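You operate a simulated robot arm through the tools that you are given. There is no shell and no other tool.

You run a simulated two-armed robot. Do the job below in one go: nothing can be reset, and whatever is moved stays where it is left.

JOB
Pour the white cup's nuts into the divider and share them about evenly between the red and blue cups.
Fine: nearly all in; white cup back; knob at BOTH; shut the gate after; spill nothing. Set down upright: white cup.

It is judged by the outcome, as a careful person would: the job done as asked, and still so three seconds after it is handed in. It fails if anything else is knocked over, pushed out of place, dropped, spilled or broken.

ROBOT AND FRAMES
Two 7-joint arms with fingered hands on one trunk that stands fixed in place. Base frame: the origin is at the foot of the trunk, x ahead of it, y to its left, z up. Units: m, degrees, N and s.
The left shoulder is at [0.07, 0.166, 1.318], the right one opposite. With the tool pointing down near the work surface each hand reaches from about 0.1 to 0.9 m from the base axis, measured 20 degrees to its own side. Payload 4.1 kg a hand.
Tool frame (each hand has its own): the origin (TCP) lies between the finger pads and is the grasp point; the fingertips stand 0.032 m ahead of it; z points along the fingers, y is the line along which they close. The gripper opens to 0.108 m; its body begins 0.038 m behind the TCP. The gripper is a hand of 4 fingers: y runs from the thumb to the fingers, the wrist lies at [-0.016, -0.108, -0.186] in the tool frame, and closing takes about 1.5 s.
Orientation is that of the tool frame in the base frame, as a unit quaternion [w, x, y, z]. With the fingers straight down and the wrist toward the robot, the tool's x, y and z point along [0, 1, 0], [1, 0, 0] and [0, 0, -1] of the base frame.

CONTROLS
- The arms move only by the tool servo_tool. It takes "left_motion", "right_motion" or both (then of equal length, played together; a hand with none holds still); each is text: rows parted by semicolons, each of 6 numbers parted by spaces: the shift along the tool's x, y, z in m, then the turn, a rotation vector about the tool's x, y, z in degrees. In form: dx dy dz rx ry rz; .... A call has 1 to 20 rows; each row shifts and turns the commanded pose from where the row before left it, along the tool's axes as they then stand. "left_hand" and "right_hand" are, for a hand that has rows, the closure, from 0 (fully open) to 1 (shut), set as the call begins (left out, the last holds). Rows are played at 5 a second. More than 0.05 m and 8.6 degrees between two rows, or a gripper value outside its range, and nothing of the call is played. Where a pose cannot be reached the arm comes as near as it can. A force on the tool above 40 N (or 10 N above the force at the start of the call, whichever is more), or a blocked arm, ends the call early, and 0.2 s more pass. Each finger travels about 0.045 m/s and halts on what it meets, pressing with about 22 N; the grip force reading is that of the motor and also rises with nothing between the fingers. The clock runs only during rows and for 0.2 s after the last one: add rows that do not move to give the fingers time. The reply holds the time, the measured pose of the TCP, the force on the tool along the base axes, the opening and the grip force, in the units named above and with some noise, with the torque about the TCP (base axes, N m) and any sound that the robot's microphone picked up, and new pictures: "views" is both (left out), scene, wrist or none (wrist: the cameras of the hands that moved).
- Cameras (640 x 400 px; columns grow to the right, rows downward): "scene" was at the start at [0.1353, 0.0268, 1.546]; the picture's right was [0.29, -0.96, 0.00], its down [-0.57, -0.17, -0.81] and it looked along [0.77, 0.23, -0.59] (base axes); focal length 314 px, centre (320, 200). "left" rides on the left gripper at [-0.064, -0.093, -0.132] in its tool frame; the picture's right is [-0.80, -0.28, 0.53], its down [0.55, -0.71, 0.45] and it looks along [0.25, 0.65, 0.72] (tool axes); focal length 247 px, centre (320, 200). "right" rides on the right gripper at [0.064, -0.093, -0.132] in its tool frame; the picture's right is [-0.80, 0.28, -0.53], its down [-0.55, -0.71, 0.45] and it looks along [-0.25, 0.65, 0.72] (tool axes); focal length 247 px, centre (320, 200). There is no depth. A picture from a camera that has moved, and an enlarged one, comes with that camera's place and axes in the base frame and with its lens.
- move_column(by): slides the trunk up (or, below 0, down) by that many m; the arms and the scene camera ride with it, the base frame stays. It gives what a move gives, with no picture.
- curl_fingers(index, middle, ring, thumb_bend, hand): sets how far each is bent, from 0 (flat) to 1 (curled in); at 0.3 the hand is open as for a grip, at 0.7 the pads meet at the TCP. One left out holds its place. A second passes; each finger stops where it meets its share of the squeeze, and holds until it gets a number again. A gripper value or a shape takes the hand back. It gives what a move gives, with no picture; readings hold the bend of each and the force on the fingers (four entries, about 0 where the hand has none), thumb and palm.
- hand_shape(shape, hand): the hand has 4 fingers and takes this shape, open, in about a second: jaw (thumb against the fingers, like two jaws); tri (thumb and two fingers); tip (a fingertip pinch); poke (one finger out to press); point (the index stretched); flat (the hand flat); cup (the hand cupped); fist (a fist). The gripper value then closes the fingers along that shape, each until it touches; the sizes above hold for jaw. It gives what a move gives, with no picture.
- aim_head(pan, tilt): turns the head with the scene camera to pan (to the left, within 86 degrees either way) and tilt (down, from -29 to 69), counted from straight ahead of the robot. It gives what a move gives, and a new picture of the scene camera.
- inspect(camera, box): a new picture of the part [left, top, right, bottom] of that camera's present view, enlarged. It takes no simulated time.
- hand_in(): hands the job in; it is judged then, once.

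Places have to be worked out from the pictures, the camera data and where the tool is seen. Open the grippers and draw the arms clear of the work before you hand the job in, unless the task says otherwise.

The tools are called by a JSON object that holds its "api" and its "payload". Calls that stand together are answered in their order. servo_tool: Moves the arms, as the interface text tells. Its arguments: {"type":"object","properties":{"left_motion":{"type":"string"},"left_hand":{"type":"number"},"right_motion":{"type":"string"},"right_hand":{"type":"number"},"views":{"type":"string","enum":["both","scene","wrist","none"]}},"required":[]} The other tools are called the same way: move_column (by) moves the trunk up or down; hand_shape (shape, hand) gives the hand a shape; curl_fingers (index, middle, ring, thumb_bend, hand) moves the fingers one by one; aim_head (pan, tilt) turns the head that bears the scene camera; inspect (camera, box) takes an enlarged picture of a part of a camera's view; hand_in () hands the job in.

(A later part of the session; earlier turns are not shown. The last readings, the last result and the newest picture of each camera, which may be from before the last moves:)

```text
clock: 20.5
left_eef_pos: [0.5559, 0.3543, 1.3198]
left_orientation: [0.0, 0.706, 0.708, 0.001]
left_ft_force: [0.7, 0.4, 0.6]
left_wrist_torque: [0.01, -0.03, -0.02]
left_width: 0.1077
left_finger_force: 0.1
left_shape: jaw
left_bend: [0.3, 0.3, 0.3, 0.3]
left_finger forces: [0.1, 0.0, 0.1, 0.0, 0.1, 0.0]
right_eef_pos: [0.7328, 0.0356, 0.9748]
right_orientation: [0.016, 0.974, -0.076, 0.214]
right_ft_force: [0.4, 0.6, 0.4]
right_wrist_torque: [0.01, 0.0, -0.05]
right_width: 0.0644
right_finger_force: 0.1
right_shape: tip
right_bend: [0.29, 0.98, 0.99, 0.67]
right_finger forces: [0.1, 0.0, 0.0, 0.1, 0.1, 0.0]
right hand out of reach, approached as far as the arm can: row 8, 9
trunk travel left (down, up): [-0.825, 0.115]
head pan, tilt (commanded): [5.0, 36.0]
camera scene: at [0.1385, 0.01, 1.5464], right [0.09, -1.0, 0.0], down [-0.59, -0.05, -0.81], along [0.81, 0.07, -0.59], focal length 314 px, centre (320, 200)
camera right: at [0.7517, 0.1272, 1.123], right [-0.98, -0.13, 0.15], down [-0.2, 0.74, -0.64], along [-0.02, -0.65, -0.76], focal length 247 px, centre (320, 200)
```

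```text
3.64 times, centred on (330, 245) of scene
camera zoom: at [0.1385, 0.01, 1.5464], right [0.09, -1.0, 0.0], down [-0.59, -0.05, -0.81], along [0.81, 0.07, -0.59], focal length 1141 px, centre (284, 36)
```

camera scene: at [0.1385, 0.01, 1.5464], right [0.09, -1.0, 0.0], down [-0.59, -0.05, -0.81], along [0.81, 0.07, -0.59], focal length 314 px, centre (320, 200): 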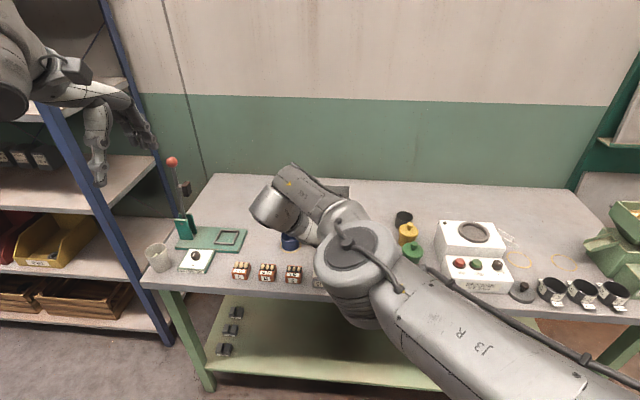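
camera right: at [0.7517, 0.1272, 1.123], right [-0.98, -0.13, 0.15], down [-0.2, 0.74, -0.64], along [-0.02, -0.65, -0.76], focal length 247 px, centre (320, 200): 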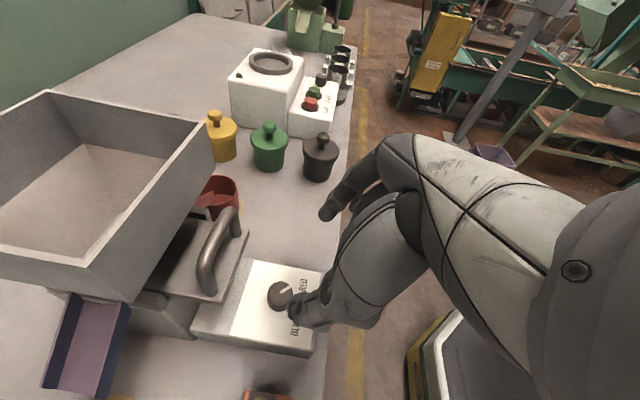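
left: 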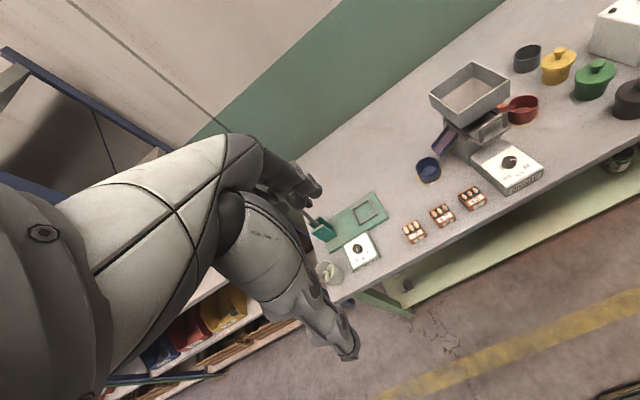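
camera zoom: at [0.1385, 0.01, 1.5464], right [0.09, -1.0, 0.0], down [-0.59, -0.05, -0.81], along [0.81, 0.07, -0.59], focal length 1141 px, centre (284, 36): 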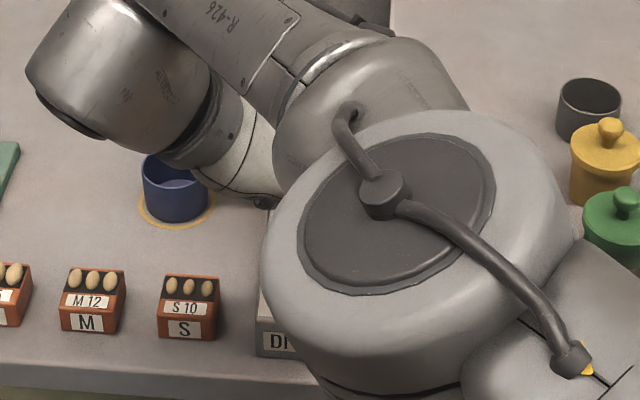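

The limit there is ψ≈-99°, so I'll turn the knob in two strokes of about 26° between -70° and -96°. I rotate to ψ=-70° and move over the knob at TCP height 0.93.

{"api": "servo_tool", "payload": {"right_motion": "0 0 0 3.04 0 -6.59; 0 0 0 3.04 0 -6.59; 0 0 0 3.04 0 -6.59; 0 0 0 3.04 0 -6.59; 0.0018 0.0035 0.0256 0 0 0; 0.0018 0.0035 0.0256 0 0 0; 0 0 0 0 0 0; 0 0 0 0 0 0", "views": "wrist"}}

{"api": "inspect", "payload": {"camera": "right", "box": [220, 180, 380, 340]}}

{"api": "inspect", "payload": {"camera": "scene", "box": [290, 190, 370, 300]}}

```text
clock: 22.3
left_eef_pos: [0.5564, 0.3547, 1.3192]
left_orientation: [0.0, 0.707, 0.707, 0.0]
left_ft_force: [0.2, -0.1, 0.3]
left_wrist_torque: [0.01, -0.03, -0.03]
left_width: 0.1074
left_finger_force: 0.0
left_shape: jaw
left_bend: [0.3, 0.3, 0.3, 0.3]
left_finger forces: [0.1, 0.0, 0.0, 0.0, 0.0, 0.0]
right_eef_pos: [0.7574, 0.0376, 0.929]
right_orientation: [-0.037, 0.961, 0.171, 0.212]
right_ft_force: [-1.3, 0.1, 0.1]
right_wrist_torque: [0.0, -0.04, 0.0]
right_width: 0.0645
right_finger_force: 0.0
right_shape: tip
right_bend: [0.29, 0.98, 0.99, 0.67]
right_finger forces: [0.0, 0.0, 0.1, 0.1, 0.0, 0.0]
trunk travel left (down, up): [-0.825, 0.115]
head pan, tilt (commanded): [5.0, 36.0]
camera right: at [0.7313, 0.1262, 1.0776], right [-0.79, -0.59, 0.15], down [-0.53, 0.55, -0.64], along [0.3, -0.58, -0.76], focal length 247 px, centre (320, 200)
```

right: 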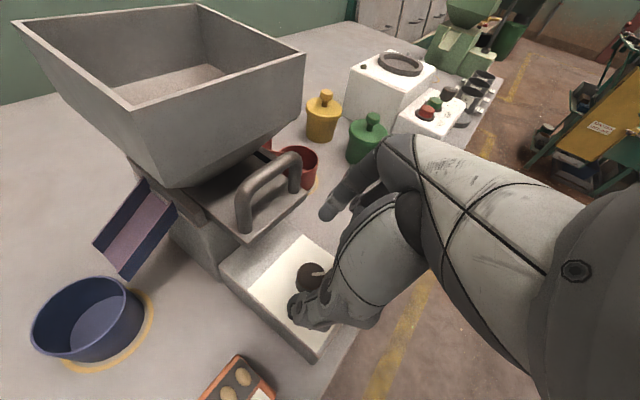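

```text
2.50 times, centred on (300, 260) of right
camera zoom: at [0.7313, 0.1262, 1.0776], right [-0.79, -0.59, 0.15], down [-0.53, 0.55, -0.64], along [0.3, -0.58, -0.76], focal length 617 px, centre (370, 50)
```

zoom: 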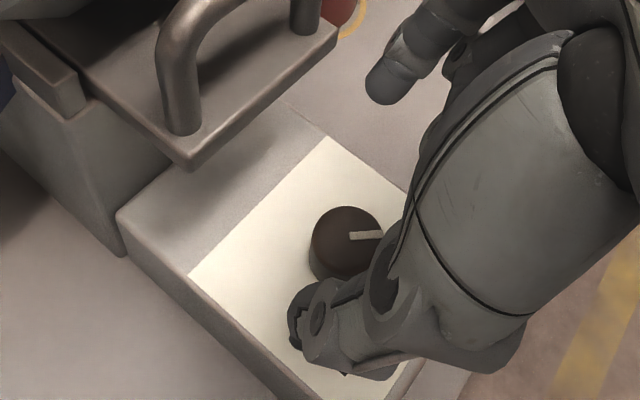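

```text
3.64 times, centred on (330, 245) of scene
camera zoom: at [0.1389, 0.0098, 1.5464], right [0.09, -1.0, 0.0], down [-0.59, -0.05, -0.81], along [0.81, 0.07, -0.59], focal length 1141 px, centre (284, 36)
```

zoom: 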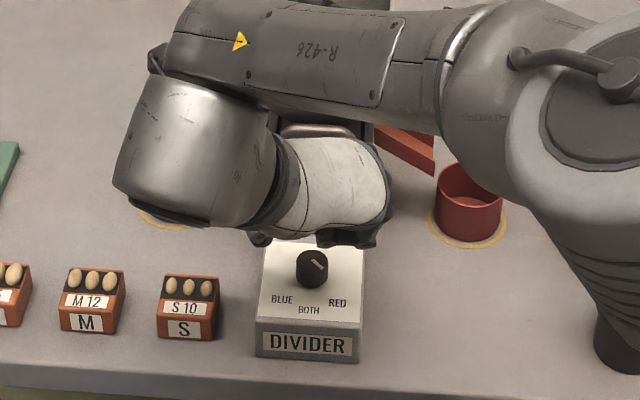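

The pinch straddles the knob well in the wrist view. I lower 3 cm to TCP z≈0.90 and check forces and clearance.

{"api": "servo_tool", "payload": {"right_motion": "-0.0065 0.0004 0.0136 0 0 0; -0.0065 0.0004 0.0136 0 0 0; 0 0 0 0 0 0", "views": "none"}}

{"api": "inspect", "payload": {"camera": "right", "box": [220, 180, 380, 340]}}

{"api": "inspect", "payload": {"camera": "scene", "box": [300, 230, 350, 290]}}

```text
clock: 23.1
left_eef_pos: [0.5553, 0.3551, 1.3204]
left_orientation: [0.0, 0.708, 0.706, 0.0]
left_ft_force: [0.3, 1.1, 0.1]
left_wrist_torque: [0.01, -0.03, -0.02]
left_width: 0.1073
left_finger_force: 0.0
left_shape: jaw
left_bend: [0.3, 0.3, 0.3, 0.3]
left_finger forces: [0.0, 0.0, 0.0, 0.1, 0.0, 0.0]
right_eef_pos: [0.7584, 0.0378, 0.9]
right_orientation: [-0.038, 0.961, 0.172, 0.212]
right_ft_force: [-0.5, 0.1, 0.3]
right_wrist_torque: [-0.03, 0.02, -0.02]
right_width: 0.0642
right_finger_force: 0.1
right_shape: tip
right_bend: [0.29, 0.98, 0.99, 0.67]
right_finger forces: [0.0, 0.0, 0.0, 0.1, 0.0, 0.0]
trunk travel left (down, up): [-0.825, 0.115]
head pan, tilt (commanded): [5.0, 36.0]
```

```text
2.50 times, centred on (300, 260) of right
camera zoom: at [0.7309, 0.125, 1.0471], right [-0.79, -0.59, 0.15], down [-0.53, 0.55, -0.64], along [0.3, -0.58, -0.76], focal length 617 px, centre (370, 50)
```

zoom: 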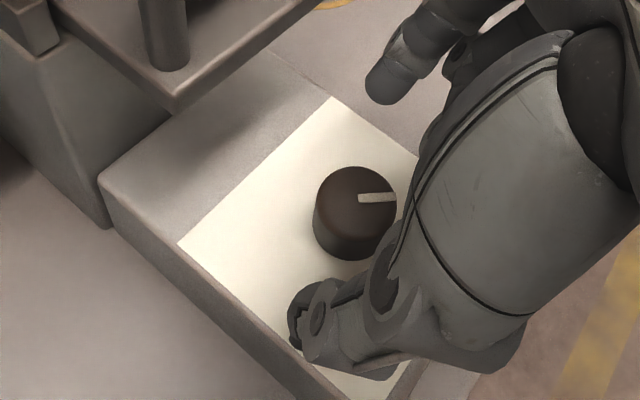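

```text
6.67 times, centred on (325, 260) of scene
camera zoom: at [0.1387, 0.0094, 1.5464], right [0.09, -1.0, 0.0], down [-0.59, -0.05, -0.81], along [0.81, 0.07, -0.59], focal length 2092 px, centre (287, -200)
```

zoom: 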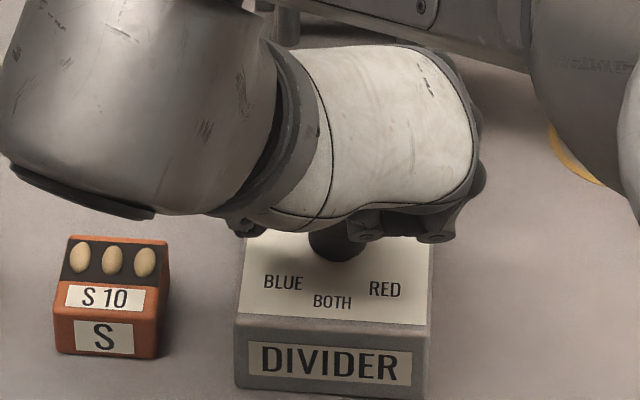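

The tips are now level with the knob top and centred on it within about 2 mm. I lower another 1 cm and then check for contact with the panel.

{"api": "servo_tool", "payload": {"right_motion": "-0.0054 0.0006 0.0086 0 0 0; 0 0 0 0 0 0", "views": "none"}}

{"api": "inspect", "payload": {"camera": "right", "box": [240, 200, 360, 320]}}

```text
clock: 23.7
left_eef_pos: [0.5556, 0.3543, 1.3182]
left_orientation: [0.0, 0.708, 0.706, 0.0]
left_ft_force: [-0.4, -1.5, 0.4]
left_wrist_torque: [-0.01, 0.02, -0.02]
left_width: 0.1079
left_finger_force: 0.0
left_shape: jaw
left_bend: [0.3, 0.3, 0.3, 0.3]
left_finger forces: [0.0, 0.1, 0.0, 0.0, 0.1, 0.0]
right_eef_pos: [0.7584, 0.0359, 0.8902]
right_orientation: [-0.037, 0.961, 0.172, 0.213]
right_ft_force: [0.0, -1.0, 0.1]
right_wrist_torque: [0.03, -0.07, 0.02]
right_width: 0.0645
right_finger_force: 0.1
right_shape: tip
right_bend: [0.29, 0.98, 0.99, 0.67]
right_finger forces: [0.0, 0.0, 0.0, 0.1, 0.0, 0.0]
trunk travel left (down, up): [-0.825, 0.115]
head pan, tilt (commanded): [5.0, 36.0]
```

```text
3.33 times, centred on (300, 260) of right
camera zoom: at [0.73, 0.1244, 1.0374], right [-0.79, -0.59, 0.15], down [-0.53, 0.56, -0.64], along [0.3, -0.58, -0.76], focal length 823 px, centre (387, 0)
```

zoom: 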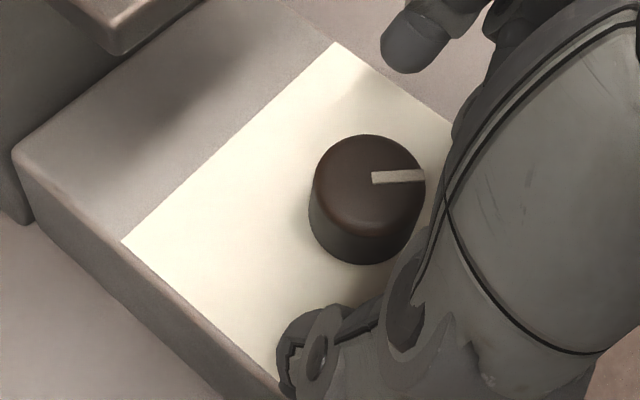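

No contact and the knob sits between thumb and index. I close the pinch on the knob and wait for the fingers.

{"api": "servo_tool", "payload": {"right_motion": "0 0 0 0 0 0; 0 0 0 0 0 0; 0 0 0 0 0 0; 0 0 0 0 0 0; 0 0 0 0 0 0; 0 0 0 0 0 0; 0 0 0 0 0 0", "right_hand": 1.0, "views": "none"}}

{"api": "inspect", "payload": {"camera": "right", "box": [240, 200, 360, 320]}}

```text
clock: 25.3
left_eef_pos: [0.5559, 0.3543, 1.3199]
left_orientation: [-0.001, 0.707, 0.707, 0.0]
left_ft_force: [0.1, -0.3, 0.1]
left_wrist_torque: [-0.02, 0.0, -0.07]
left_width: 0.1077
left_finger_force: 0.1
left_shape: jaw
left_bend: [0.3, 0.3, 0.3, 0.3]
left_finger forces: [0.0, 0.0, 0.0, 0.0, 0.0, 0.1]
right_eef_pos: [0.7583, 0.0359, 0.8901]
right_orientation: [-0.037, 0.961, 0.171, 0.212]
right_ft_force: [0.7, 1.0, -1.1]
right_wrist_torque: [-0.02, 0.02, 0.0]
right_width: 0.0192
right_finger_force: 21.5
right_shape: tip
right_bend: [0.72, 1.0, 1.0, 0.74]
right_finger forces: [19.1, 0.1, 0.0, 0.1, 19.7, 0.0]
trunk travel left (down, up): [-0.825, 0.115]
head pan, tilt (commanded): [5.0, 36.0]
```

```text
3.33 times, centred on (300, 260) of right
camera zoom: at [0.7303, 0.1245, 1.0371], right [-0.79, -0.59, 0.15], down [-0.53, 0.56, -0.64], along [0.3, -0.58, -0.76], focal length 823 px, centre (387, 0)
```

zoom: 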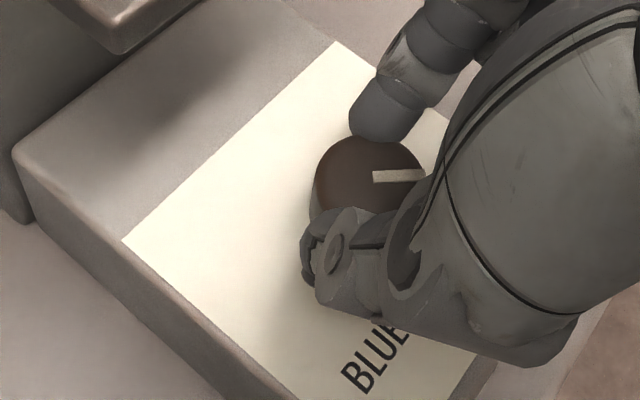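

The pinch holds the knob with about 19 N on each side. I rotate 26° clockwise about the knob's axis.

{"api": "servo_tool", "payload": {"right_motion": "0 -0.0013 0 -2.747 0 5.889; 0 -0.0013 0 -2.747 0 5.889; 0 -0.0013 0 -2.747 0 5.889; 0 -0.0013 0 -2.747 0 5.889; 0 0 0 0 0 0; 0 0 0 0 0 0", "views": "none"}}

{"api": "inspect", "payload": {"camera": "right", "box": [240, 200, 360, 320]}}

{"api": "inspect", "payload": {"camera": "scene", "box": [300, 230, 350, 290]}}

```text
clock: 26.7
left_eef_pos: [0.5554, 0.3528, 1.3201]
left_orientation: [0.0, 0.706, 0.708, 0.0]
left_ft_force: [0.6, -1.0, 0.1]
left_wrist_torque: [-0.02, 0.01, 0.02]
left_width: 0.1076
left_finger_force: 0.1
left_shape: jaw
left_bend: [0.3, 0.3, 0.3, 0.3]
left_finger forces: [0.0, 0.0, 0.0, 0.0, 0.0, 0.0]
right_eef_pos: [0.7598, 0.0431, 0.8957]
right_orientation: [-0.027, 0.969, 0.112, 0.219]
right_ft_force: [12.3, -7.3, 9.5]
right_wrist_torque: [-0.4, -0.56, -0.11]
right_width: 0.0168
right_finger_force: 21.7
right_shape: tip
right_bend: [0.72, 1.0, 1.0, 0.79]
right_finger forces: [34.8, 0.0, 0.0, 0.0, 12.4, 0.1]
right hand out of reach, approached as far as the arm can: row 2, 3, 4
trunk travel left (down, up): [-0.825, 0.115]
head pan, tilt (commanded): [5.0, 36.0]
```

```text
3.33 times, centred on (300, 260) of right
camera zoom: at [0.7412, 0.1322, 1.043], right [-0.86, -0.49, 0.13], down [-0.46, 0.62, -0.64], along [0.23, -0.61, -0.76], focal length 823 px, centre (387, 0)
```

zoom: 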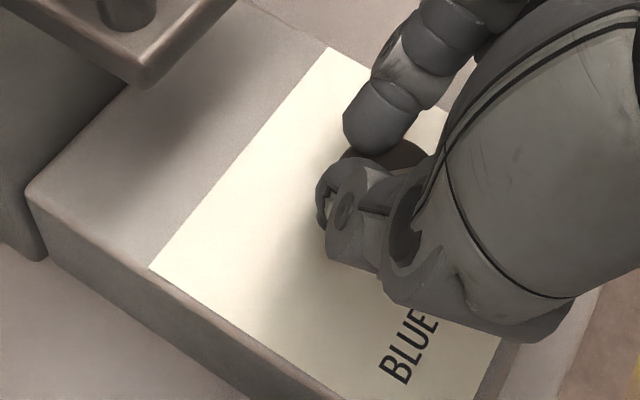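

```text
6.67 times, centred on (325, 260) of scene
camera zoom: at [0.1394, 0.0079, 1.5465], right [0.09, -1.0, 0.0], down [-0.59, -0.05, -0.81], along [0.81, 0.07, -0.59], focal length 2092 px, centre (287, -200)
```

zoom: 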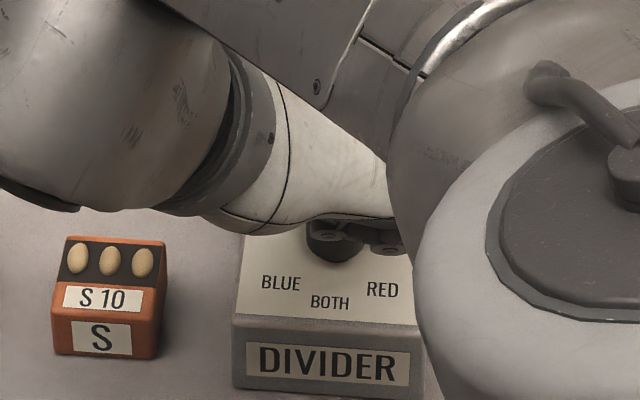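

The arm hit a limit down here (only ~7° turned, with forces building), so I release the knob and rise. I'll then lower the trunk so the arm works in the range where ψ down to -99° was free.

{"api": "servo_tool", "payload": {"right_motion": "0 0 0 0 0 0; 0 0 0 0 0 0; 0 0 0 0 0 0; 0 0 0 0 0 0", "right_hand": 0.4, "views": "none"}}

{"api": "inspect", "payload": {"camera": "right", "box": [240, 200, 360, 320]}}

```text
clock: 27.7
left_eef_pos: [0.5542, 0.356, 1.3184]
left_orientation: [0.001, 0.708, 0.707, 0.0]
left_ft_force: [0.1, -0.2, 0.7]
left_wrist_torque: [0.03, 0.01, -0.01]
left_width: 0.1077
left_finger_force: 0.1
left_shape: jaw
left_bend: [0.3, 0.3, 0.3, 0.3]
left_finger forces: [0.0, 0.0, 0.0, 0.0, 0.0, 0.1]
right_eef_pos: [0.757, 0.0453, 0.8946]
right_orientation: [-0.028, 0.969, 0.112, 0.219]
right_ft_force: [-0.2, 0.4, 0.2]
right_wrist_torque: [-0.06, -0.02, -0.01]
right_width: 0.0644
right_finger_force: 0.1
right_shape: tip
right_bend: [0.29, 0.98, 0.99, 0.67]
right_finger forces: [0.0, 0.0, 0.0, 0.1, 0.1, 0.1]
trunk travel left (down, up): [-0.825, 0.115]
head pan, tilt (commanded): [5.0, 36.0]
```

```text
3.33 times, centred on (300, 260) of right
camera zoom: at [0.7384, 0.1354, 1.0423], right [-0.86, -0.49, 0.14], down [-0.46, 0.62, -0.64], along [0.23, -0.61, -0.76], focal length 823 px, centre (387, 0)
```

zoom: 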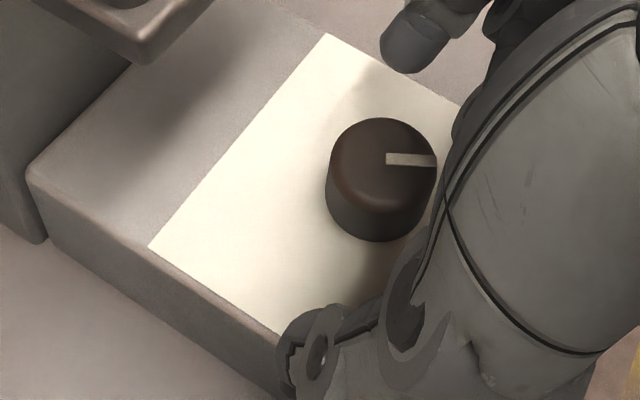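

The knob turned by roughly 7–10° with the hand, so it moves freely. I raise the hand 0.2 m before lowering the trunk.

{"api": "servo_tool", "payload": {"right_motion": "0.0172 0 -0.0361 0 0 0; 0.0172 0 -0.0361 0 0 0; 0.0172 0 -0.0361 0 0 0; 0.0172 0 -0.0361 0 0 0; 0.0172 0 -0.0361 0 0 0; 0 0 0 0 0 0", "views": "scene"}}

```text
clock: 29.1
left_eef_pos: [0.5552, 0.3553, 1.3196]
left_orientation: [-0.001, 0.707, 0.707, 0.0]
left_ft_force: [1.2, -0.1, 0.2]
left_wrist_torque: [-0.01, 0.01, -0.04]
left_width: 0.1078
left_finger_force: 0.0
left_shape: jaw
left_bend: [0.3, 0.3, 0.3, 0.3]
left_finger forces: [0.0, 0.0, 0.0, 0.1, 0.0, 0.0]
right_eef_pos: [0.7578, 0.0428, 1.0919]
right_orientation: [-0.028, 0.969, 0.113, 0.218]
right_ft_force: [0.3, -0.5, -0.3]
right_wrist_torque: [0.0, 0.03, 0.01]
right_width: 0.0647
right_finger_force: 0.0
right_shape: tip
right_bend: [0.29, 0.98, 0.99, 0.67]
right_finger forces: [0.0, 0.0, 0.1, 0.0, 0.0, 0.0]
trunk travel left (down, up): [-0.825, 0.115]
head pan, tilt (commanded): [5.0, 36.0]
camera scene: at [0.1394, 0.0097, 1.5463], right [0.09, -1.0, 0.0], down [-0.59, -0.05, -0.81], along [0.81, 0.07, -0.59], focal length 314 px, centre (320, 200)
```

scene: 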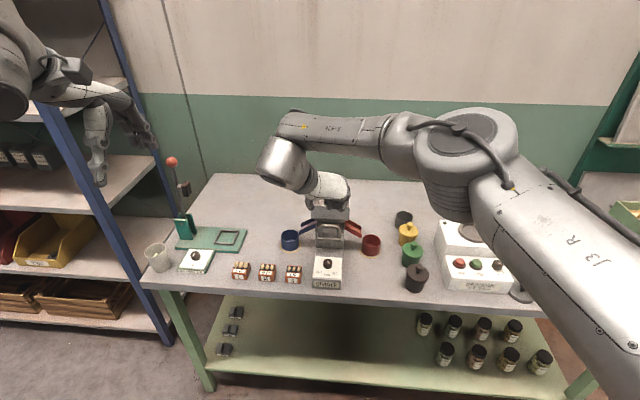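

All clear. I lower the trunk by 0.15 m; the hand then hovers at about z 0.94 over the knob.

{"api": "move_column", "payload": {"by": -0.15}}

{"api": "inspect", "payload": {"camera": "scene", "box": [160, 50, 640, 350]}}

```text
clock: 30.8
left_eef_pos: [0.555, 0.3544, 1.1694]
left_orientation: [0.0, 0.707, 0.707, 0.001]
left_ft_force: [-0.2, -0.9, 0.4]
left_wrist_torque: [0.05, 0.0, -0.01]
left_width: 0.1074
left_finger_force: 0.1
left_shape: jaw
left_bend: [0.3, 0.3, 0.3, 0.3]
left_finger forces: [0.1, 0.0, 0.0, 0.0, 0.1, 0.1]
right_eef_pos: [0.7584, 0.043, 0.9425]
right_orientation: [-0.028, 0.969, 0.113, 0.219]
right_ft_force: [0.7, 0.0, 0.4]
right_wrist_torque: [0.0, 0.03, -0.01]
right_width: 0.0648
right_finger_force: 0.0
right_shape: tip
right_bend: [0.29, 0.98, 0.99, 0.67]
right_finger forces: [0.0, 0.0, 0.0, 0.1, 0.0, 0.0]
trunk travel left (down, up): [-0.675, 0.265]
head pan, tilt (commanded): [5.0, 36.0]
```

```text
1.33 times, centred on (400, 200) of scene
camera zoom: at [0.1386, 0.0094, 1.3965], right [0.09, -1.0, 0.0], down [-0.59, -0.05, -0.81], along [0.81, 0.07, -0.59], focal length 418 px, centre (213, 200)
```

zoom: 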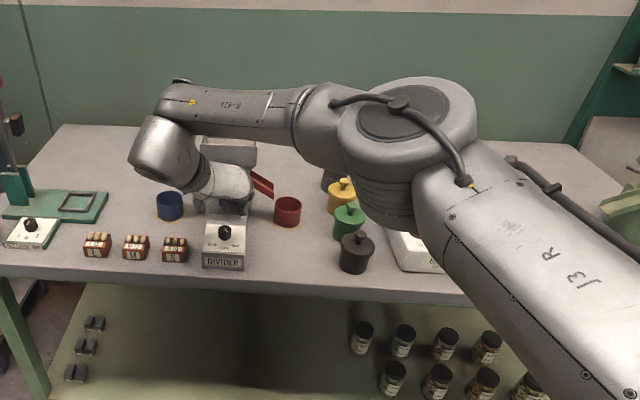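

The arm is well clear. I rotate to ψ=-66°, centre on the knob and lower the open pinch around it again.

{"api": "servo_tool", "payload": {"right_motion": "0 0 0 2.37 0 -4.97; 0 0 0 2.37 0 -4.97; -0.0027 0.0073 -0.0013 0 0 0; -0.0075 0 0.0158 0 0 0; -0.0075 0 0.0158 0 0 0; -0.0076 0 0.0158 0 0 0; 0 0 0 0 0 0", "views": "none"}}

{"api": "inspect", "payload": {"camera": "right", "box": [240, 200, 360, 320]}}

```text
clock: 32.4
left_eef_pos: [0.5555, 0.354, 1.1699]
left_orientation: [0.0, 0.708, 0.707, 0.0]
left_ft_force: [0.7, -0.1, 0.7]
left_wrist_torque: [0.03, 0.02, 0.01]
left_width: 0.1079
left_finger_force: 0.1
left_shape: jaw
left_bend: [0.3, 0.3, 0.3, 0.3]
left_finger forces: [0.1, 0.1, 0.0, 0.0, 0.0, 0.0]
right_eef_pos: [0.7586, 0.0364, 0.8898]
right_orientation: [-0.049, 0.954, 0.204, 0.215]
right_ft_force: [-0.1, 0.3, 0.2]
right_wrist_torque: [-0.02, 0.0, 0.03]
right_width: 0.0644
right_finger_force: 0.0
right_shape: tip
right_bend: [0.29, 0.98, 0.99, 0.67]
right_finger forces: [0.0, 0.0, 0.0, 0.0, 0.0, 0.1]
trunk travel left (down, up): [-0.675, 0.265]
head pan, tilt (commanded): [5.0, 36.0]
```

```text
3.33 times, centred on (300, 260) of right
camera zoom: at [0.7236, 0.1196, 1.0378], right [-0.75, -0.65, 0.14], down [-0.57, 0.52, -0.64], along [0.34, -0.55, -0.76], focal length 823 px, centre (387, 0)
```

zoom: 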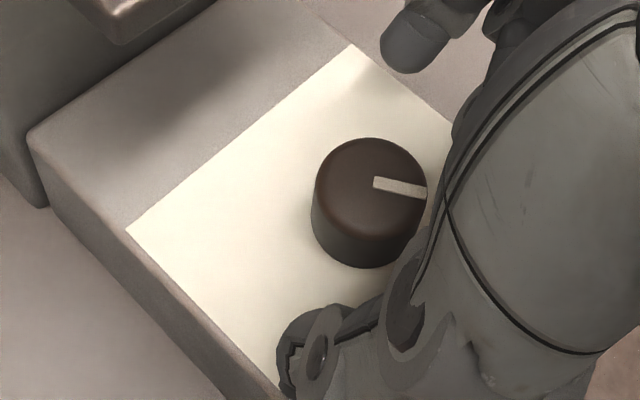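

Well centred again. I close on the knob and turn it 26° clockwise about its axis.

{"api": "servo_tool", "payload": {"right_motion": "0 0 0 0 0 0; 0 0 0 0 0 0; 0 0 0 0 0 0; 0 0 0 0 0 0; 0 0 0 0 0 0; 0 0 0 0 0 0; 0 0 0 0 0 0; 0 -0.0013 0 -2.796 0 5.872; 0 -0.0013 0 -2.796 0 5.872; 0 -0.0013 0 -2.796 0 5.872; 0 -0.0013 0 -2.796 0 5.872; 0 0 0 0 0 0; 0 0 0 0 0 0", "right_hand": 1.0, "views": "none"}}

{"api": "inspect", "payload": {"camera": "right", "box": [240, 200, 360, 320]}}

```text
clock: 35.2
left_eef_pos: [0.5554, 0.3537, 1.1689]
left_orientation: [0.0, 0.707, 0.707, 0.001]
left_ft_force: [0.0, -0.2, -0.5]
left_wrist_torque: [0.04, 0.0, -0.02]
left_width: 0.1076
left_finger_force: 0.0
left_shape: jaw
left_bend: [0.3, 0.3, 0.3, 0.3]
left_finger forces: [0.1, 0.0, 0.1, 0.1, 0.0, 0.0]
right_eef_pos: [0.7574, 0.0397, 0.8902]
right_orientation: [0.001, 0.976, -0.015, 0.219]
right_ft_force: [0.6, -5.1, -2.4]
right_wrist_torque: [-0.16, 0.02, -0.09]
right_width: 0.0186
right_finger_force: 22.2
right_shape: tip
right_bend: [0.72, 1.0, 1.0, 0.75]
right_finger forces: [23.1, 0.1, 0.0, 0.1, 17.1, 0.1]
trunk travel left (down, up): [-0.675, 0.265]
head pan, tilt (commanded): [5.0, 36.0]
```

```text
3.33 times, centred on (300, 260) of right
camera zoom: at [0.7638, 0.1316, 1.038], right [-0.96, -0.25, 0.14], down [-0.28, 0.72, -0.64], along [0.06, -0.65, -0.76], focal length 823 px, centre (387, 0)
```

zoom: 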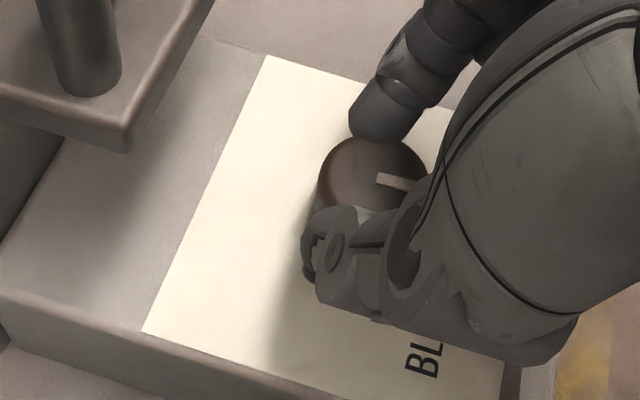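

The knob turned with the hand. I open the pinch to read the pointer's angle.

{"api": "servo_tool", "payload": {"right_motion": "0 0 0 0 0 0; 0 0 0 0 0 0; 0 0 0 0 0 0; 0 0 0 0 0 0", "right_hand": 0.4, "views": "none"}}

{"api": "inspect", "payload": {"camera": "right", "box": [240, 200, 360, 320]}}

{"api": "inspect", "payload": {"camera": "scene", "box": [300, 200, 360, 260]}}

```text
clock: 36.2
left_eef_pos: [0.5557, 0.3545, 1.1696]
left_orientation: [0.0, 0.707, 0.707, 0.0]
left_ft_force: [0.0, 0.6, -0.9]
left_wrist_torque: [0.02, 0.0, 0.03]
left_width: 0.1075
left_finger_force: 0.1
left_shape: jaw
left_bend: [0.3, 0.3, 0.3, 0.3]
left_finger forces: [0.0, 0.2, 0.0, 0.1, 0.1, 0.0]
right_eef_pos: [0.7573, 0.0412, 0.8897]
right_orientation: [0.001, 0.975, -0.014, 0.22]
right_ft_force: [-0.4, 0.4, 0.5]
right_wrist_torque: [0.01, 0.01, 0.02]
right_width: 0.0642
right_finger_force: 0.1
right_shape: tip
right_bend: [0.29, 0.98, 0.99, 0.67]
right_finger forces: [0.0, 0.1, 0.0, 0.1, 0.0, 0.0]
trunk travel left (down, up): [-0.675, 0.265]
head pan, tilt (commanded): [5.0, 36.0]
```

```text
3.33 times, centred on (300, 260) of right
camera zoom: at [0.7631, 0.1326, 1.0385], right [-0.96, -0.26, 0.14], down [-0.28, 0.72, -0.64], along [0.06, -0.65, -0.76], focal length 823 px, centre (387, 0)
```

zoom: 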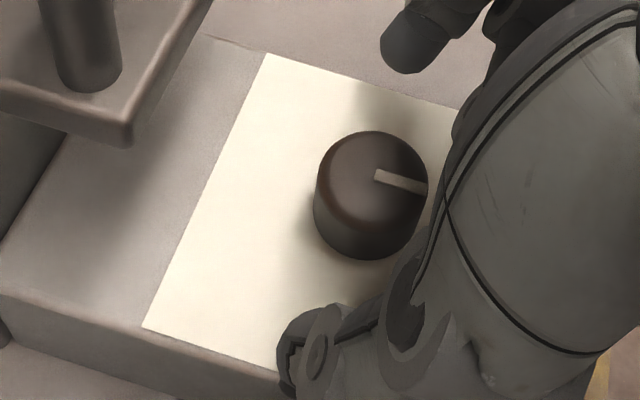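

```text
6.67 times, centred on (330, 230) of scene
camera zoom: at [0.1386, 0.0097, 1.3964], right [0.09, -1.0, 0.0], down [-0.59, -0.05, -0.81], along [0.81, 0.07, -0.59], focal length 2092 px, centre (253, 0)
```

zoom: 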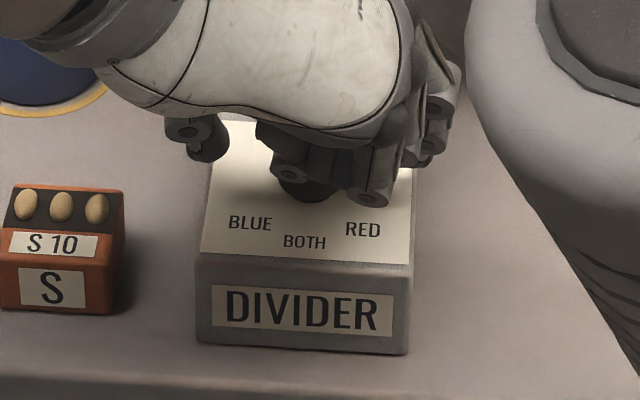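

The pointer now lies along -x within about 1–2°, i.e. on BOTH. I withdraw the right hand straight up, then to the right, and verify with the scene camera.

{"api": "servo_tool", "payload": {"right_motion": "0.0172 0 -0.0361 0 0 0; 0.0172 0 -0.0361 0 0 0; 0.0172 0 -0.0361 0 0 0; 0.0172 0 -0.0361 0 0 0; 0.0172 0 -0.0361 0 0 0; 0.0172 0 -0.0361 0 0 0; 0 0.04 0 0 0 0; 0 0.04 0 0 0 0; 0 0.04 0 0 0 0; 0 0.04 0 0 0 0; 0 0.04 0 0 0 0; 0 0.04 0 0 0 0; 0 0 0 0 0 0", "views": "both"}}

{"api": "inspect", "payload": {"camera": "scene", "box": [295, 150, 375, 260]}}

```text
clock: 39.0
left_eef_pos: [0.5548, 0.3551, 1.1679]
left_orientation: [0.002, 0.707, 0.708, -0.001]
left_ft_force: [0.2, -0.7, -0.4]
left_wrist_torque: [-0.05, 0.01, 0.03]
left_width: 0.1074
left_finger_force: 0.0
left_shape: jaw
left_bend: [0.3, 0.3, 0.3, 0.3]
left_finger forces: [0.0, 0.0, 0.1, 0.1, 0.0, 0.0]
right_eef_pos: [0.7497, -0.1986, 1.129]
right_orientation: [0.002, 0.975, -0.015, 0.22]
right_ft_force: [0.4, -0.2, 0.3]
right_wrist_torque: [-0.01, 0.01, 0.01]
right_width: 0.0648
right_finger_force: 0.1
right_shape: tip
right_bend: [0.29, 0.98, 0.99, 0.67]
right_finger forces: [0.1, 0.0, 0.0, 0.0, 0.0, 0.0]
trunk travel left (down, up): [-0.675, 0.265]
head pan, tilt (commanded): [5.0, 36.0]
camera scene: at [0.139, 0.0107, 1.3963], right [0.09, -1.0, 0.0], down [-0.59, -0.05, -0.81], along [0.81, 0.07, -0.59], focal length 314 px, centre (320, 200)
camera right: at [0.7559, -0.1072, 1.2777], right [-0.96, -0.26, 0.14], down [-0.28, 0.72, -0.64], along [0.06, -0.65, -0.76], focal length 247 px, centre (320, 200)
```

scene: 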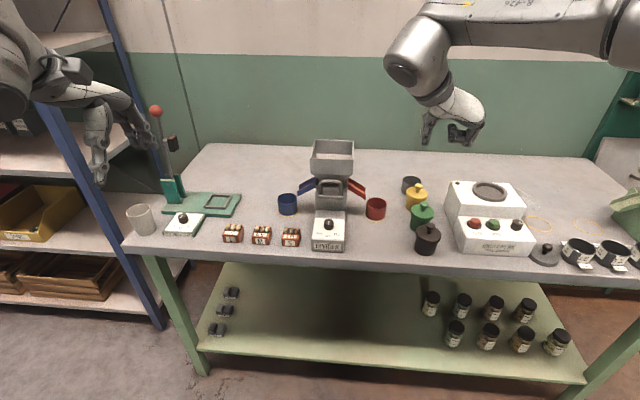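
right: 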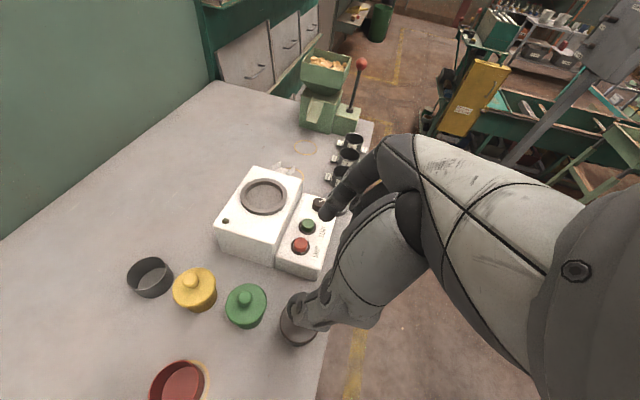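

```text
3.64 times, centred on (335, 205) of scene
camera zoom: at [0.139, 0.0107, 1.3963], right [0.09, -1.0, 0.0], down [-0.59, -0.05, -0.81], along [0.81, 0.07, -0.59], focal length 1141 px, centre (266, 182)
```

zoom: 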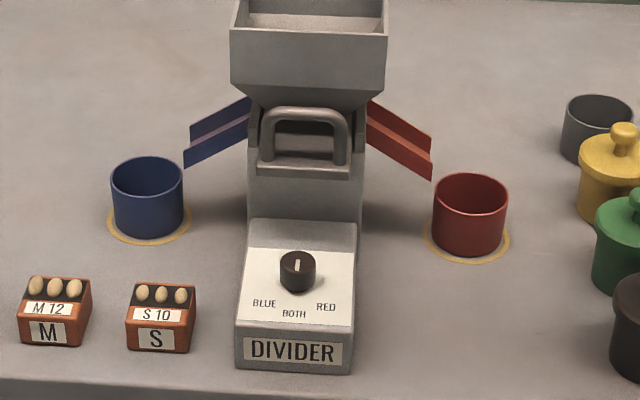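

The knob points at BOTH. Now for the white cup: I enlarge the scene and left wrist views of it to fix its position and size.

{"api": "aim_head", "payload": {"pan": 36, "tilt": 36}}

{"api": "inspect", "payload": {"camera": "left", "box": [220, 160, 460, 400]}}

{"api": "inspect", "payload": {"camera": "scene", "box": [270, 110, 400, 240]}}

```text
clock: 40.0
left_eef_pos: [0.5555, 0.3537, 1.1688]
left_orientation: [-0.001, 0.707, 0.707, 0.0]
left_ft_force: [-0.1, -0.2, 0.4]
left_wrist_torque: [0.0, 0.02, 0.01]
left_width: 0.108
left_finger_force: 0.1
left_shape: jaw
left_bend: [0.3, 0.3, 0.3, 0.3]
left_finger forces: [0.0, 0.0, 0.1, 0.1, 0.1, 0.1]
right_eef_pos: [0.7496, -0.1997, 1.1301]
right_orientation: [0.001, 0.975, -0.015, 0.22]
right_ft_force: [0.0, 0.0, -0.1]
right_wrist_torque: [-0.01, -0.01, 0.03]
right_width: 0.0645
right_finger_force: 0.0
right_shape: tip
right_bend: [0.29, 0.98, 0.99, 0.67]
right_finger forces: [0.1, 0.1, 0.0, 0.0, 0.0, 0.0]
trunk travel left (down, up): [-0.675, 0.265]
head pan, tilt (commanded): [36.0, 36.0]
camera scene: at [0.1224, 0.053, 1.3964], right [0.59, -0.81, 0.0], down [-0.48, -0.35, -0.81], along [0.65, 0.48, -0.59], focal length 314 px, centre (320, 200)
```

scene: 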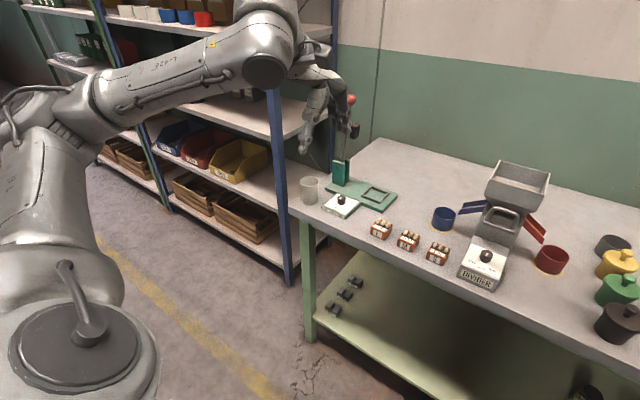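

```text
1.67 times, centred on (340, 280) of left
camera zoom: at [0.4641, 0.2899, 1.3015], right [-0.28, -0.8, -0.53], down [-0.71, 0.55, -0.45], along [0.65, 0.25, -0.72], focal length 412 px, centre (287, 67)
```

zoom: 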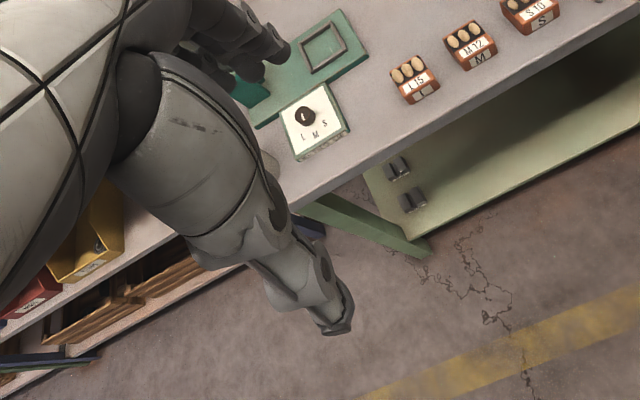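

```text
3.08 times, centred on (335, 175) of scene
camera zoom: at [0.1224, 0.053, 1.3964], right [0.59, -0.81, 0.0], down [-0.48, -0.35, -0.81], along [0.65, 0.48, -0.59], focal length 965 px, centre (274, 277)
```

zoom: 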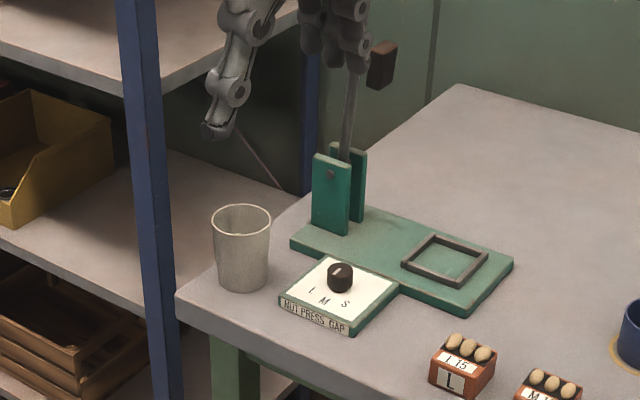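

The cup stands at about (0.758, 0.555), base z 0.802, rim z 0.878, about 61 mm wide at the rim and 51 mm at the base, near the table corner. I look closely at the left hand's fingers to know where they sit relative to the TCP.

{"api": "inspect", "payload": {"camera": "scene", "box": [280, 60, 380, 160]}}

{"api": "inspect", "payload": {"camera": "left", "box": [200, 120, 440, 360]}}

```text
4.00 times, centred on (330, 110) of scene
camera zoom: at [0.1224, 0.053, 1.3964], right [0.59, -0.81, 0.0], down [-0.48, -0.35, -0.81], along [0.65, 0.48, -0.59], focal length 1255 px, centre (280, 560)
```

zoom: 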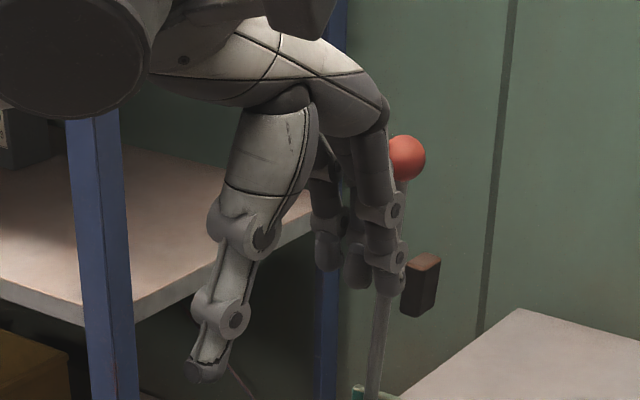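

```text
1.67 times, centred on (320, 240) of left
camera zoom: at [0.4641, 0.2899, 1.3015], right [-0.28, -0.8, -0.53], down [-0.71, 0.55, -0.45], along [0.65, 0.25, -0.72], focal length 412 px, centre (320, 133)
```

zoom: 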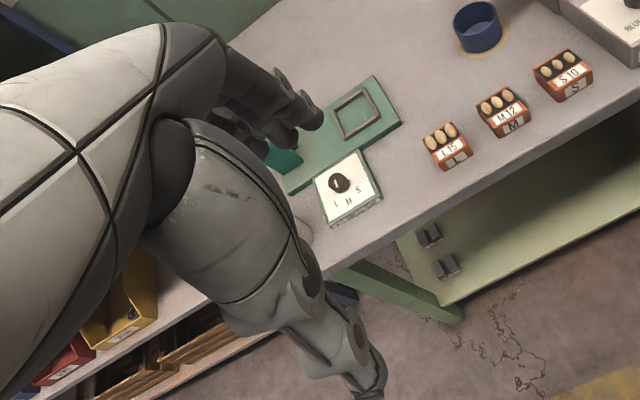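

The three fingers sit at tool x ≈ -0.006, +0.013, +0.031, so with tool x pointing down they'd cover the cup from just below the rim downward. I rotate the left hand in place to ψ=45° with the fingers 25° below horizontal.

{"api": "servo_tool", "payload": {"left_motion": "0 0 0 0 0 -7.5; 0 0 0 0 0 -7.5; 0 0 0 0 0 -7.5; 0 0 0 0 0 -7.5; 0 0 0 0 0 -7.5; 0 0 0 0 0 -7.5; 0 0 0 0 -8.125 0; 0 0 0 0 -8.125 0; 0 0 0 0 -8.125 0; 0 0 0 0 -8.125 0; 0 0 0 0 -8.125 0; 0 0 0 0 -8.125 0; 0 0 0 0 -8.125 0; 0 0 0 0 -8.125 0; 0 0 0 0 0 0; 0 0 0 0 0 0", "left_hand": 0.15}}

```text
clock: 43.4
left_eef_pos: [0.5548, 0.3545, 1.1689]
left_orientation: [0.496, 0.322, 0.779, -0.205]
left_ft_force: [-0.8, 0.4, 0.5]
left_wrist_torque: [-0.03, 0.02, -0.01]
left_width: 0.092
left_finger_force: 0.0
left_shape: jaw
left_bend: [0.26, 0.33, 0.31, 0.49]
left_finger forces: [0.0, 0.0, 0.1, 0.1, 0.0, 0.0]
right_eef_pos: [0.7492, -0.1997, 1.1297]
right_orientation: [0.002, 0.975, -0.015, 0.22]
right_ft_force: [-0.3, 0.2, -0.1]
right_wrist_torque: [0.01, 0.0, 0.02]
right_width: 0.0643
right_finger_force: 0.0
right_shape: tip
right_bend: [0.29, 0.98, 0.99, 0.67]
right_finger forces: [0.0, 0.0, 0.1, 0.0, 0.0, 0.0]
trunk travel left (down, up): [-0.675, 0.265]
head pan, tilt (commanded): [36.0, 36.0]
camera scene: at [0.1224, 0.0534, 1.3964], right [0.59, -0.81, 0.0], down [-0.48, -0.35, -0.81], along [0.65, 0.48, -0.59], focal length 314 px, centre (320, 200)
camera left: at [0.4261, 0.3542, 1.2838], right [0.38, -0.78, 0.5], down [-0.38, -0.62, -0.69], along [0.85, 0.07, -0.53], focal length 247 px, centre (320, 200)
```

scene: 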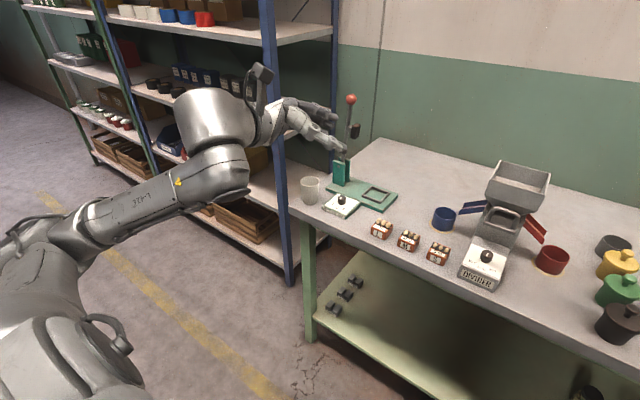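
left: 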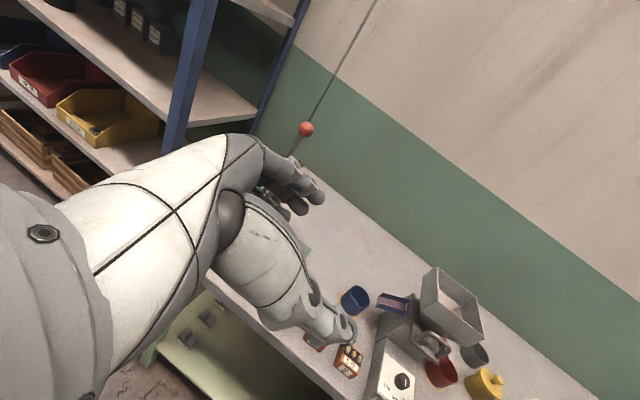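

Orientation reached exactly. I move the left hand out to the left and down to a staging point 15 cm behind the cup along the approach line.

{"api": "servo_tool", "payload": {"left_motion": "0.02133 0.03241 -0.01567 0 0 0; 0.02133 0.03241 -0.01567 0 0 0; 0.02133 0.03241 -0.01567 0 0 0; 0.02133 0.03241 -0.01567 0 0 0; 0.02133 0.03241 -0.01567 0 0 0; 0.02133 0.03241 -0.01567 0 0 0; 0.02133 0.03241 -0.01567 0 0 0; 0.032 0.01465 0.0229 0 0 0; 0.032 0.01465 0.0229 0 0 0; 0.032 0.01465 0.0229 0 0 0; 0.032 0.01465 0.0229 0 0 0; 0 0 0 0 0 0"}}

{"api": "inspect", "payload": {"camera": "scene", "box": [230, 110, 390, 250]}}

{"api": "inspect", "payload": {"camera": "left", "box": [240, 120, 480, 380]}}

```text
clock: 46.0
left_eef_pos: [0.6613, 0.6511, 0.9267]
left_orientation: [0.496, 0.323, 0.779, -0.206]
left_ft_force: [-0.2, -0.1, 0.3]
left_wrist_torque: [0.0, -0.04, 0.0]
left_width: 0.0921
left_finger_force: 0.1
left_shape: jaw
left_bend: [0.26, 0.33, 0.31, 0.49]
left_finger forces: [0.0, 0.0, 0.0, 0.1, 0.0, 0.1]
right_eef_pos: [0.749, -0.2007, 1.1307]
right_orientation: [0.001, 0.975, -0.015, 0.22]
right_ft_force: [0.7, -0.6, 0.3]
right_wrist_torque: [0.0, 0.02, -0.01]
right_width: 0.0642
right_finger_force: 0.0
right_shape: tip
right_bend: [0.29, 0.98, 0.99, 0.67]
right_finger forces: [0.0, 0.0, 0.0, 0.1, 0.0, 0.0]
trunk travel left (down, up): [-0.675, 0.265]
head pan, tilt (commanded): [36.0, 36.0]
camera scene: at [0.1215, 0.053, 1.3965], right [0.59, -0.81, 0.0], down [-0.48, -0.35, -0.81], along [0.65, 0.48, -0.59], focal length 314 px, centre (320, 200)
camera left: at [0.5322, 0.6493, 1.0408], right [0.38, -0.78, 0.5], down [-0.38, -0.62, -0.69], along [0.85, 0.07, -0.53], focal length 247 px, centre (320, 200)
```

scene: 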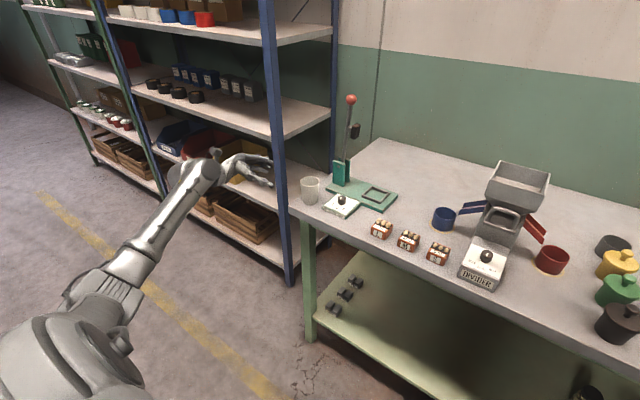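
left: 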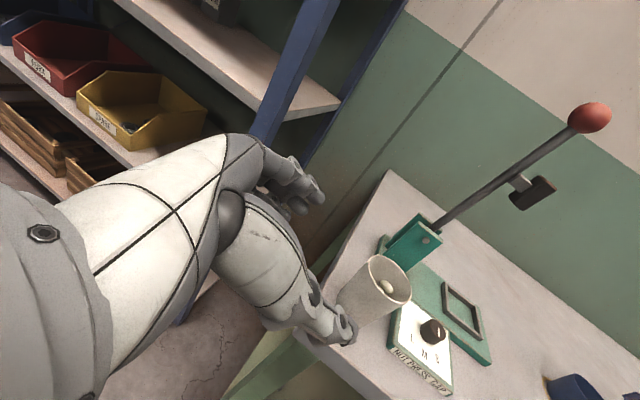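

```text
2.86 times, centred on (310, 180) of scene
camera zoom: at [0.1215, 0.053, 1.3965], right [0.59, -0.81, 0.0], down [-0.48, -0.35, -0.81], along [0.65, 0.48, -0.59], focal length 896 px, centre (349, 257)
```

zoom: 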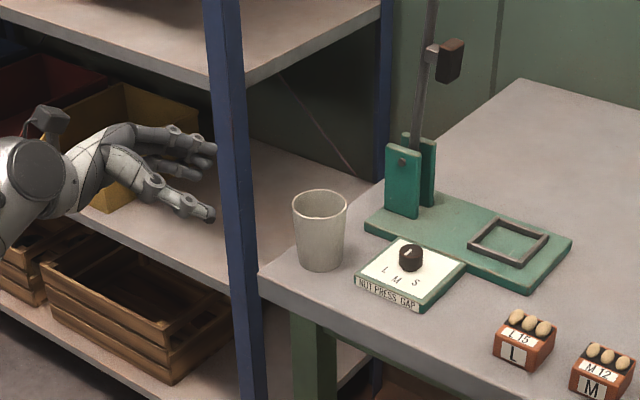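

```text
1.54 times, centred on (360, 250) of left
camera zoom: at [0.5322, 0.6493, 1.0408], right [0.38, -0.78, 0.5], down [-0.38, -0.62, -0.69], along [0.85, 0.07, -0.53], focal length 380 px, centre (258, 123)
```

zoom: 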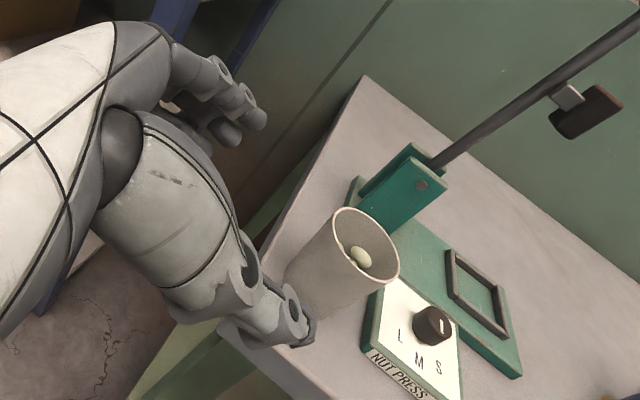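

The cup location is confirmed at about (0.757, 0.554), right on the approach line. I slide in 10 cm along the fingers and check.

{"api": "servo_tool", "payload": {"left_motion": "0 0 0.034 0 0 0; 0 0 0.033 0 0 0; 0 0 0.033 0 0 0; 0 0 0 0 0 0", "views": "none"}}

{"api": "inspect", "payload": {"camera": "left", "box": [240, 120, 440, 320]}}

{"api": "inspect", "payload": {"camera": "scene", "box": [260, 150, 360, 230]}}

```text
clock: 47.0
left_eef_pos: [0.7268, 0.5869, 0.8835]
left_orientation: [0.496, 0.322, 0.78, -0.207]
left_ft_force: [-0.3, -0.4, -0.7]
left_wrist_torque: [0.0, 0.01, 0.0]
left_width: 0.092
left_finger_force: 0.0
left_shape: jaw
left_bend: [0.26, 0.33, 0.31, 0.49]
left_finger forces: [0.0, 0.1, 0.0, 0.0, 0.0, 0.0]
right_eef_pos: [0.7486, -0.1994, 1.1301]
right_orientation: [0.001, 0.975, -0.015, 0.22]
right_ft_force: [-0.2, 0.8, 0.6]
right_wrist_torque: [0.0, 0.01, -0.03]
right_width: 0.0647
right_finger_force: 0.1
right_shape: tip
right_bend: [0.29, 0.98, 0.99, 0.67]
right_finger forces: [0.0, 0.0, 0.0, 0.1, 0.1, 0.1]
trunk travel left (down, up): [-0.675, 0.265]
head pan, tilt (commanded): [36.0, 36.0]
```

```text
2.00 times, centred on (340, 220) of left
camera zoom: at [0.5967, 0.5859, 0.9979], right [0.38, -0.78, 0.5], down [-0.38, -0.62, -0.69], along [0.85, 0.07, -0.53], focal length 494 px, centre (280, 160)
```

zoom: 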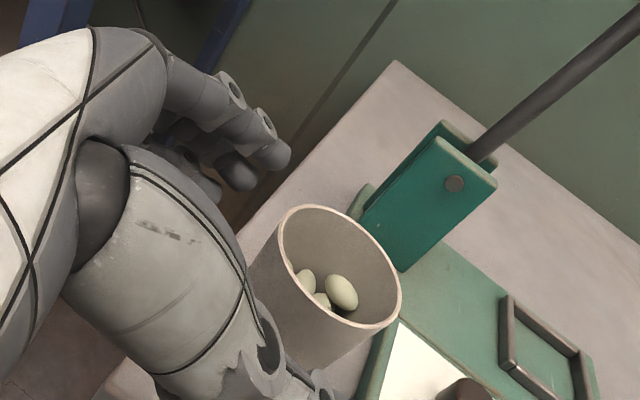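

```text
5.00 times, centred on (310, 190) of scene
camera zoom: at [0.1217, 0.0535, 1.3965], right [0.59, -0.81, 0.0], down [-0.48, -0.35, -0.81], along [0.65, 0.48, -0.59], focal length 1569 px, centre (370, 250)
```

zoom: 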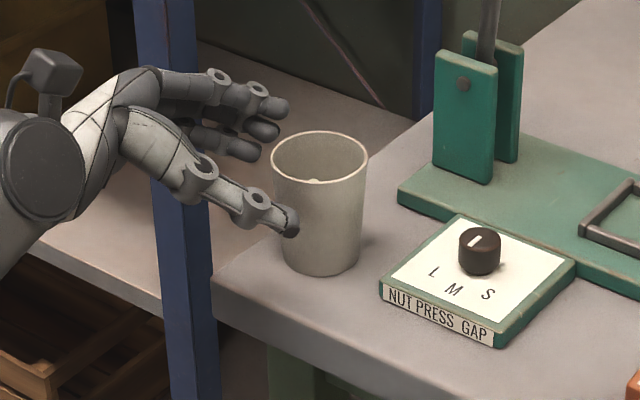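

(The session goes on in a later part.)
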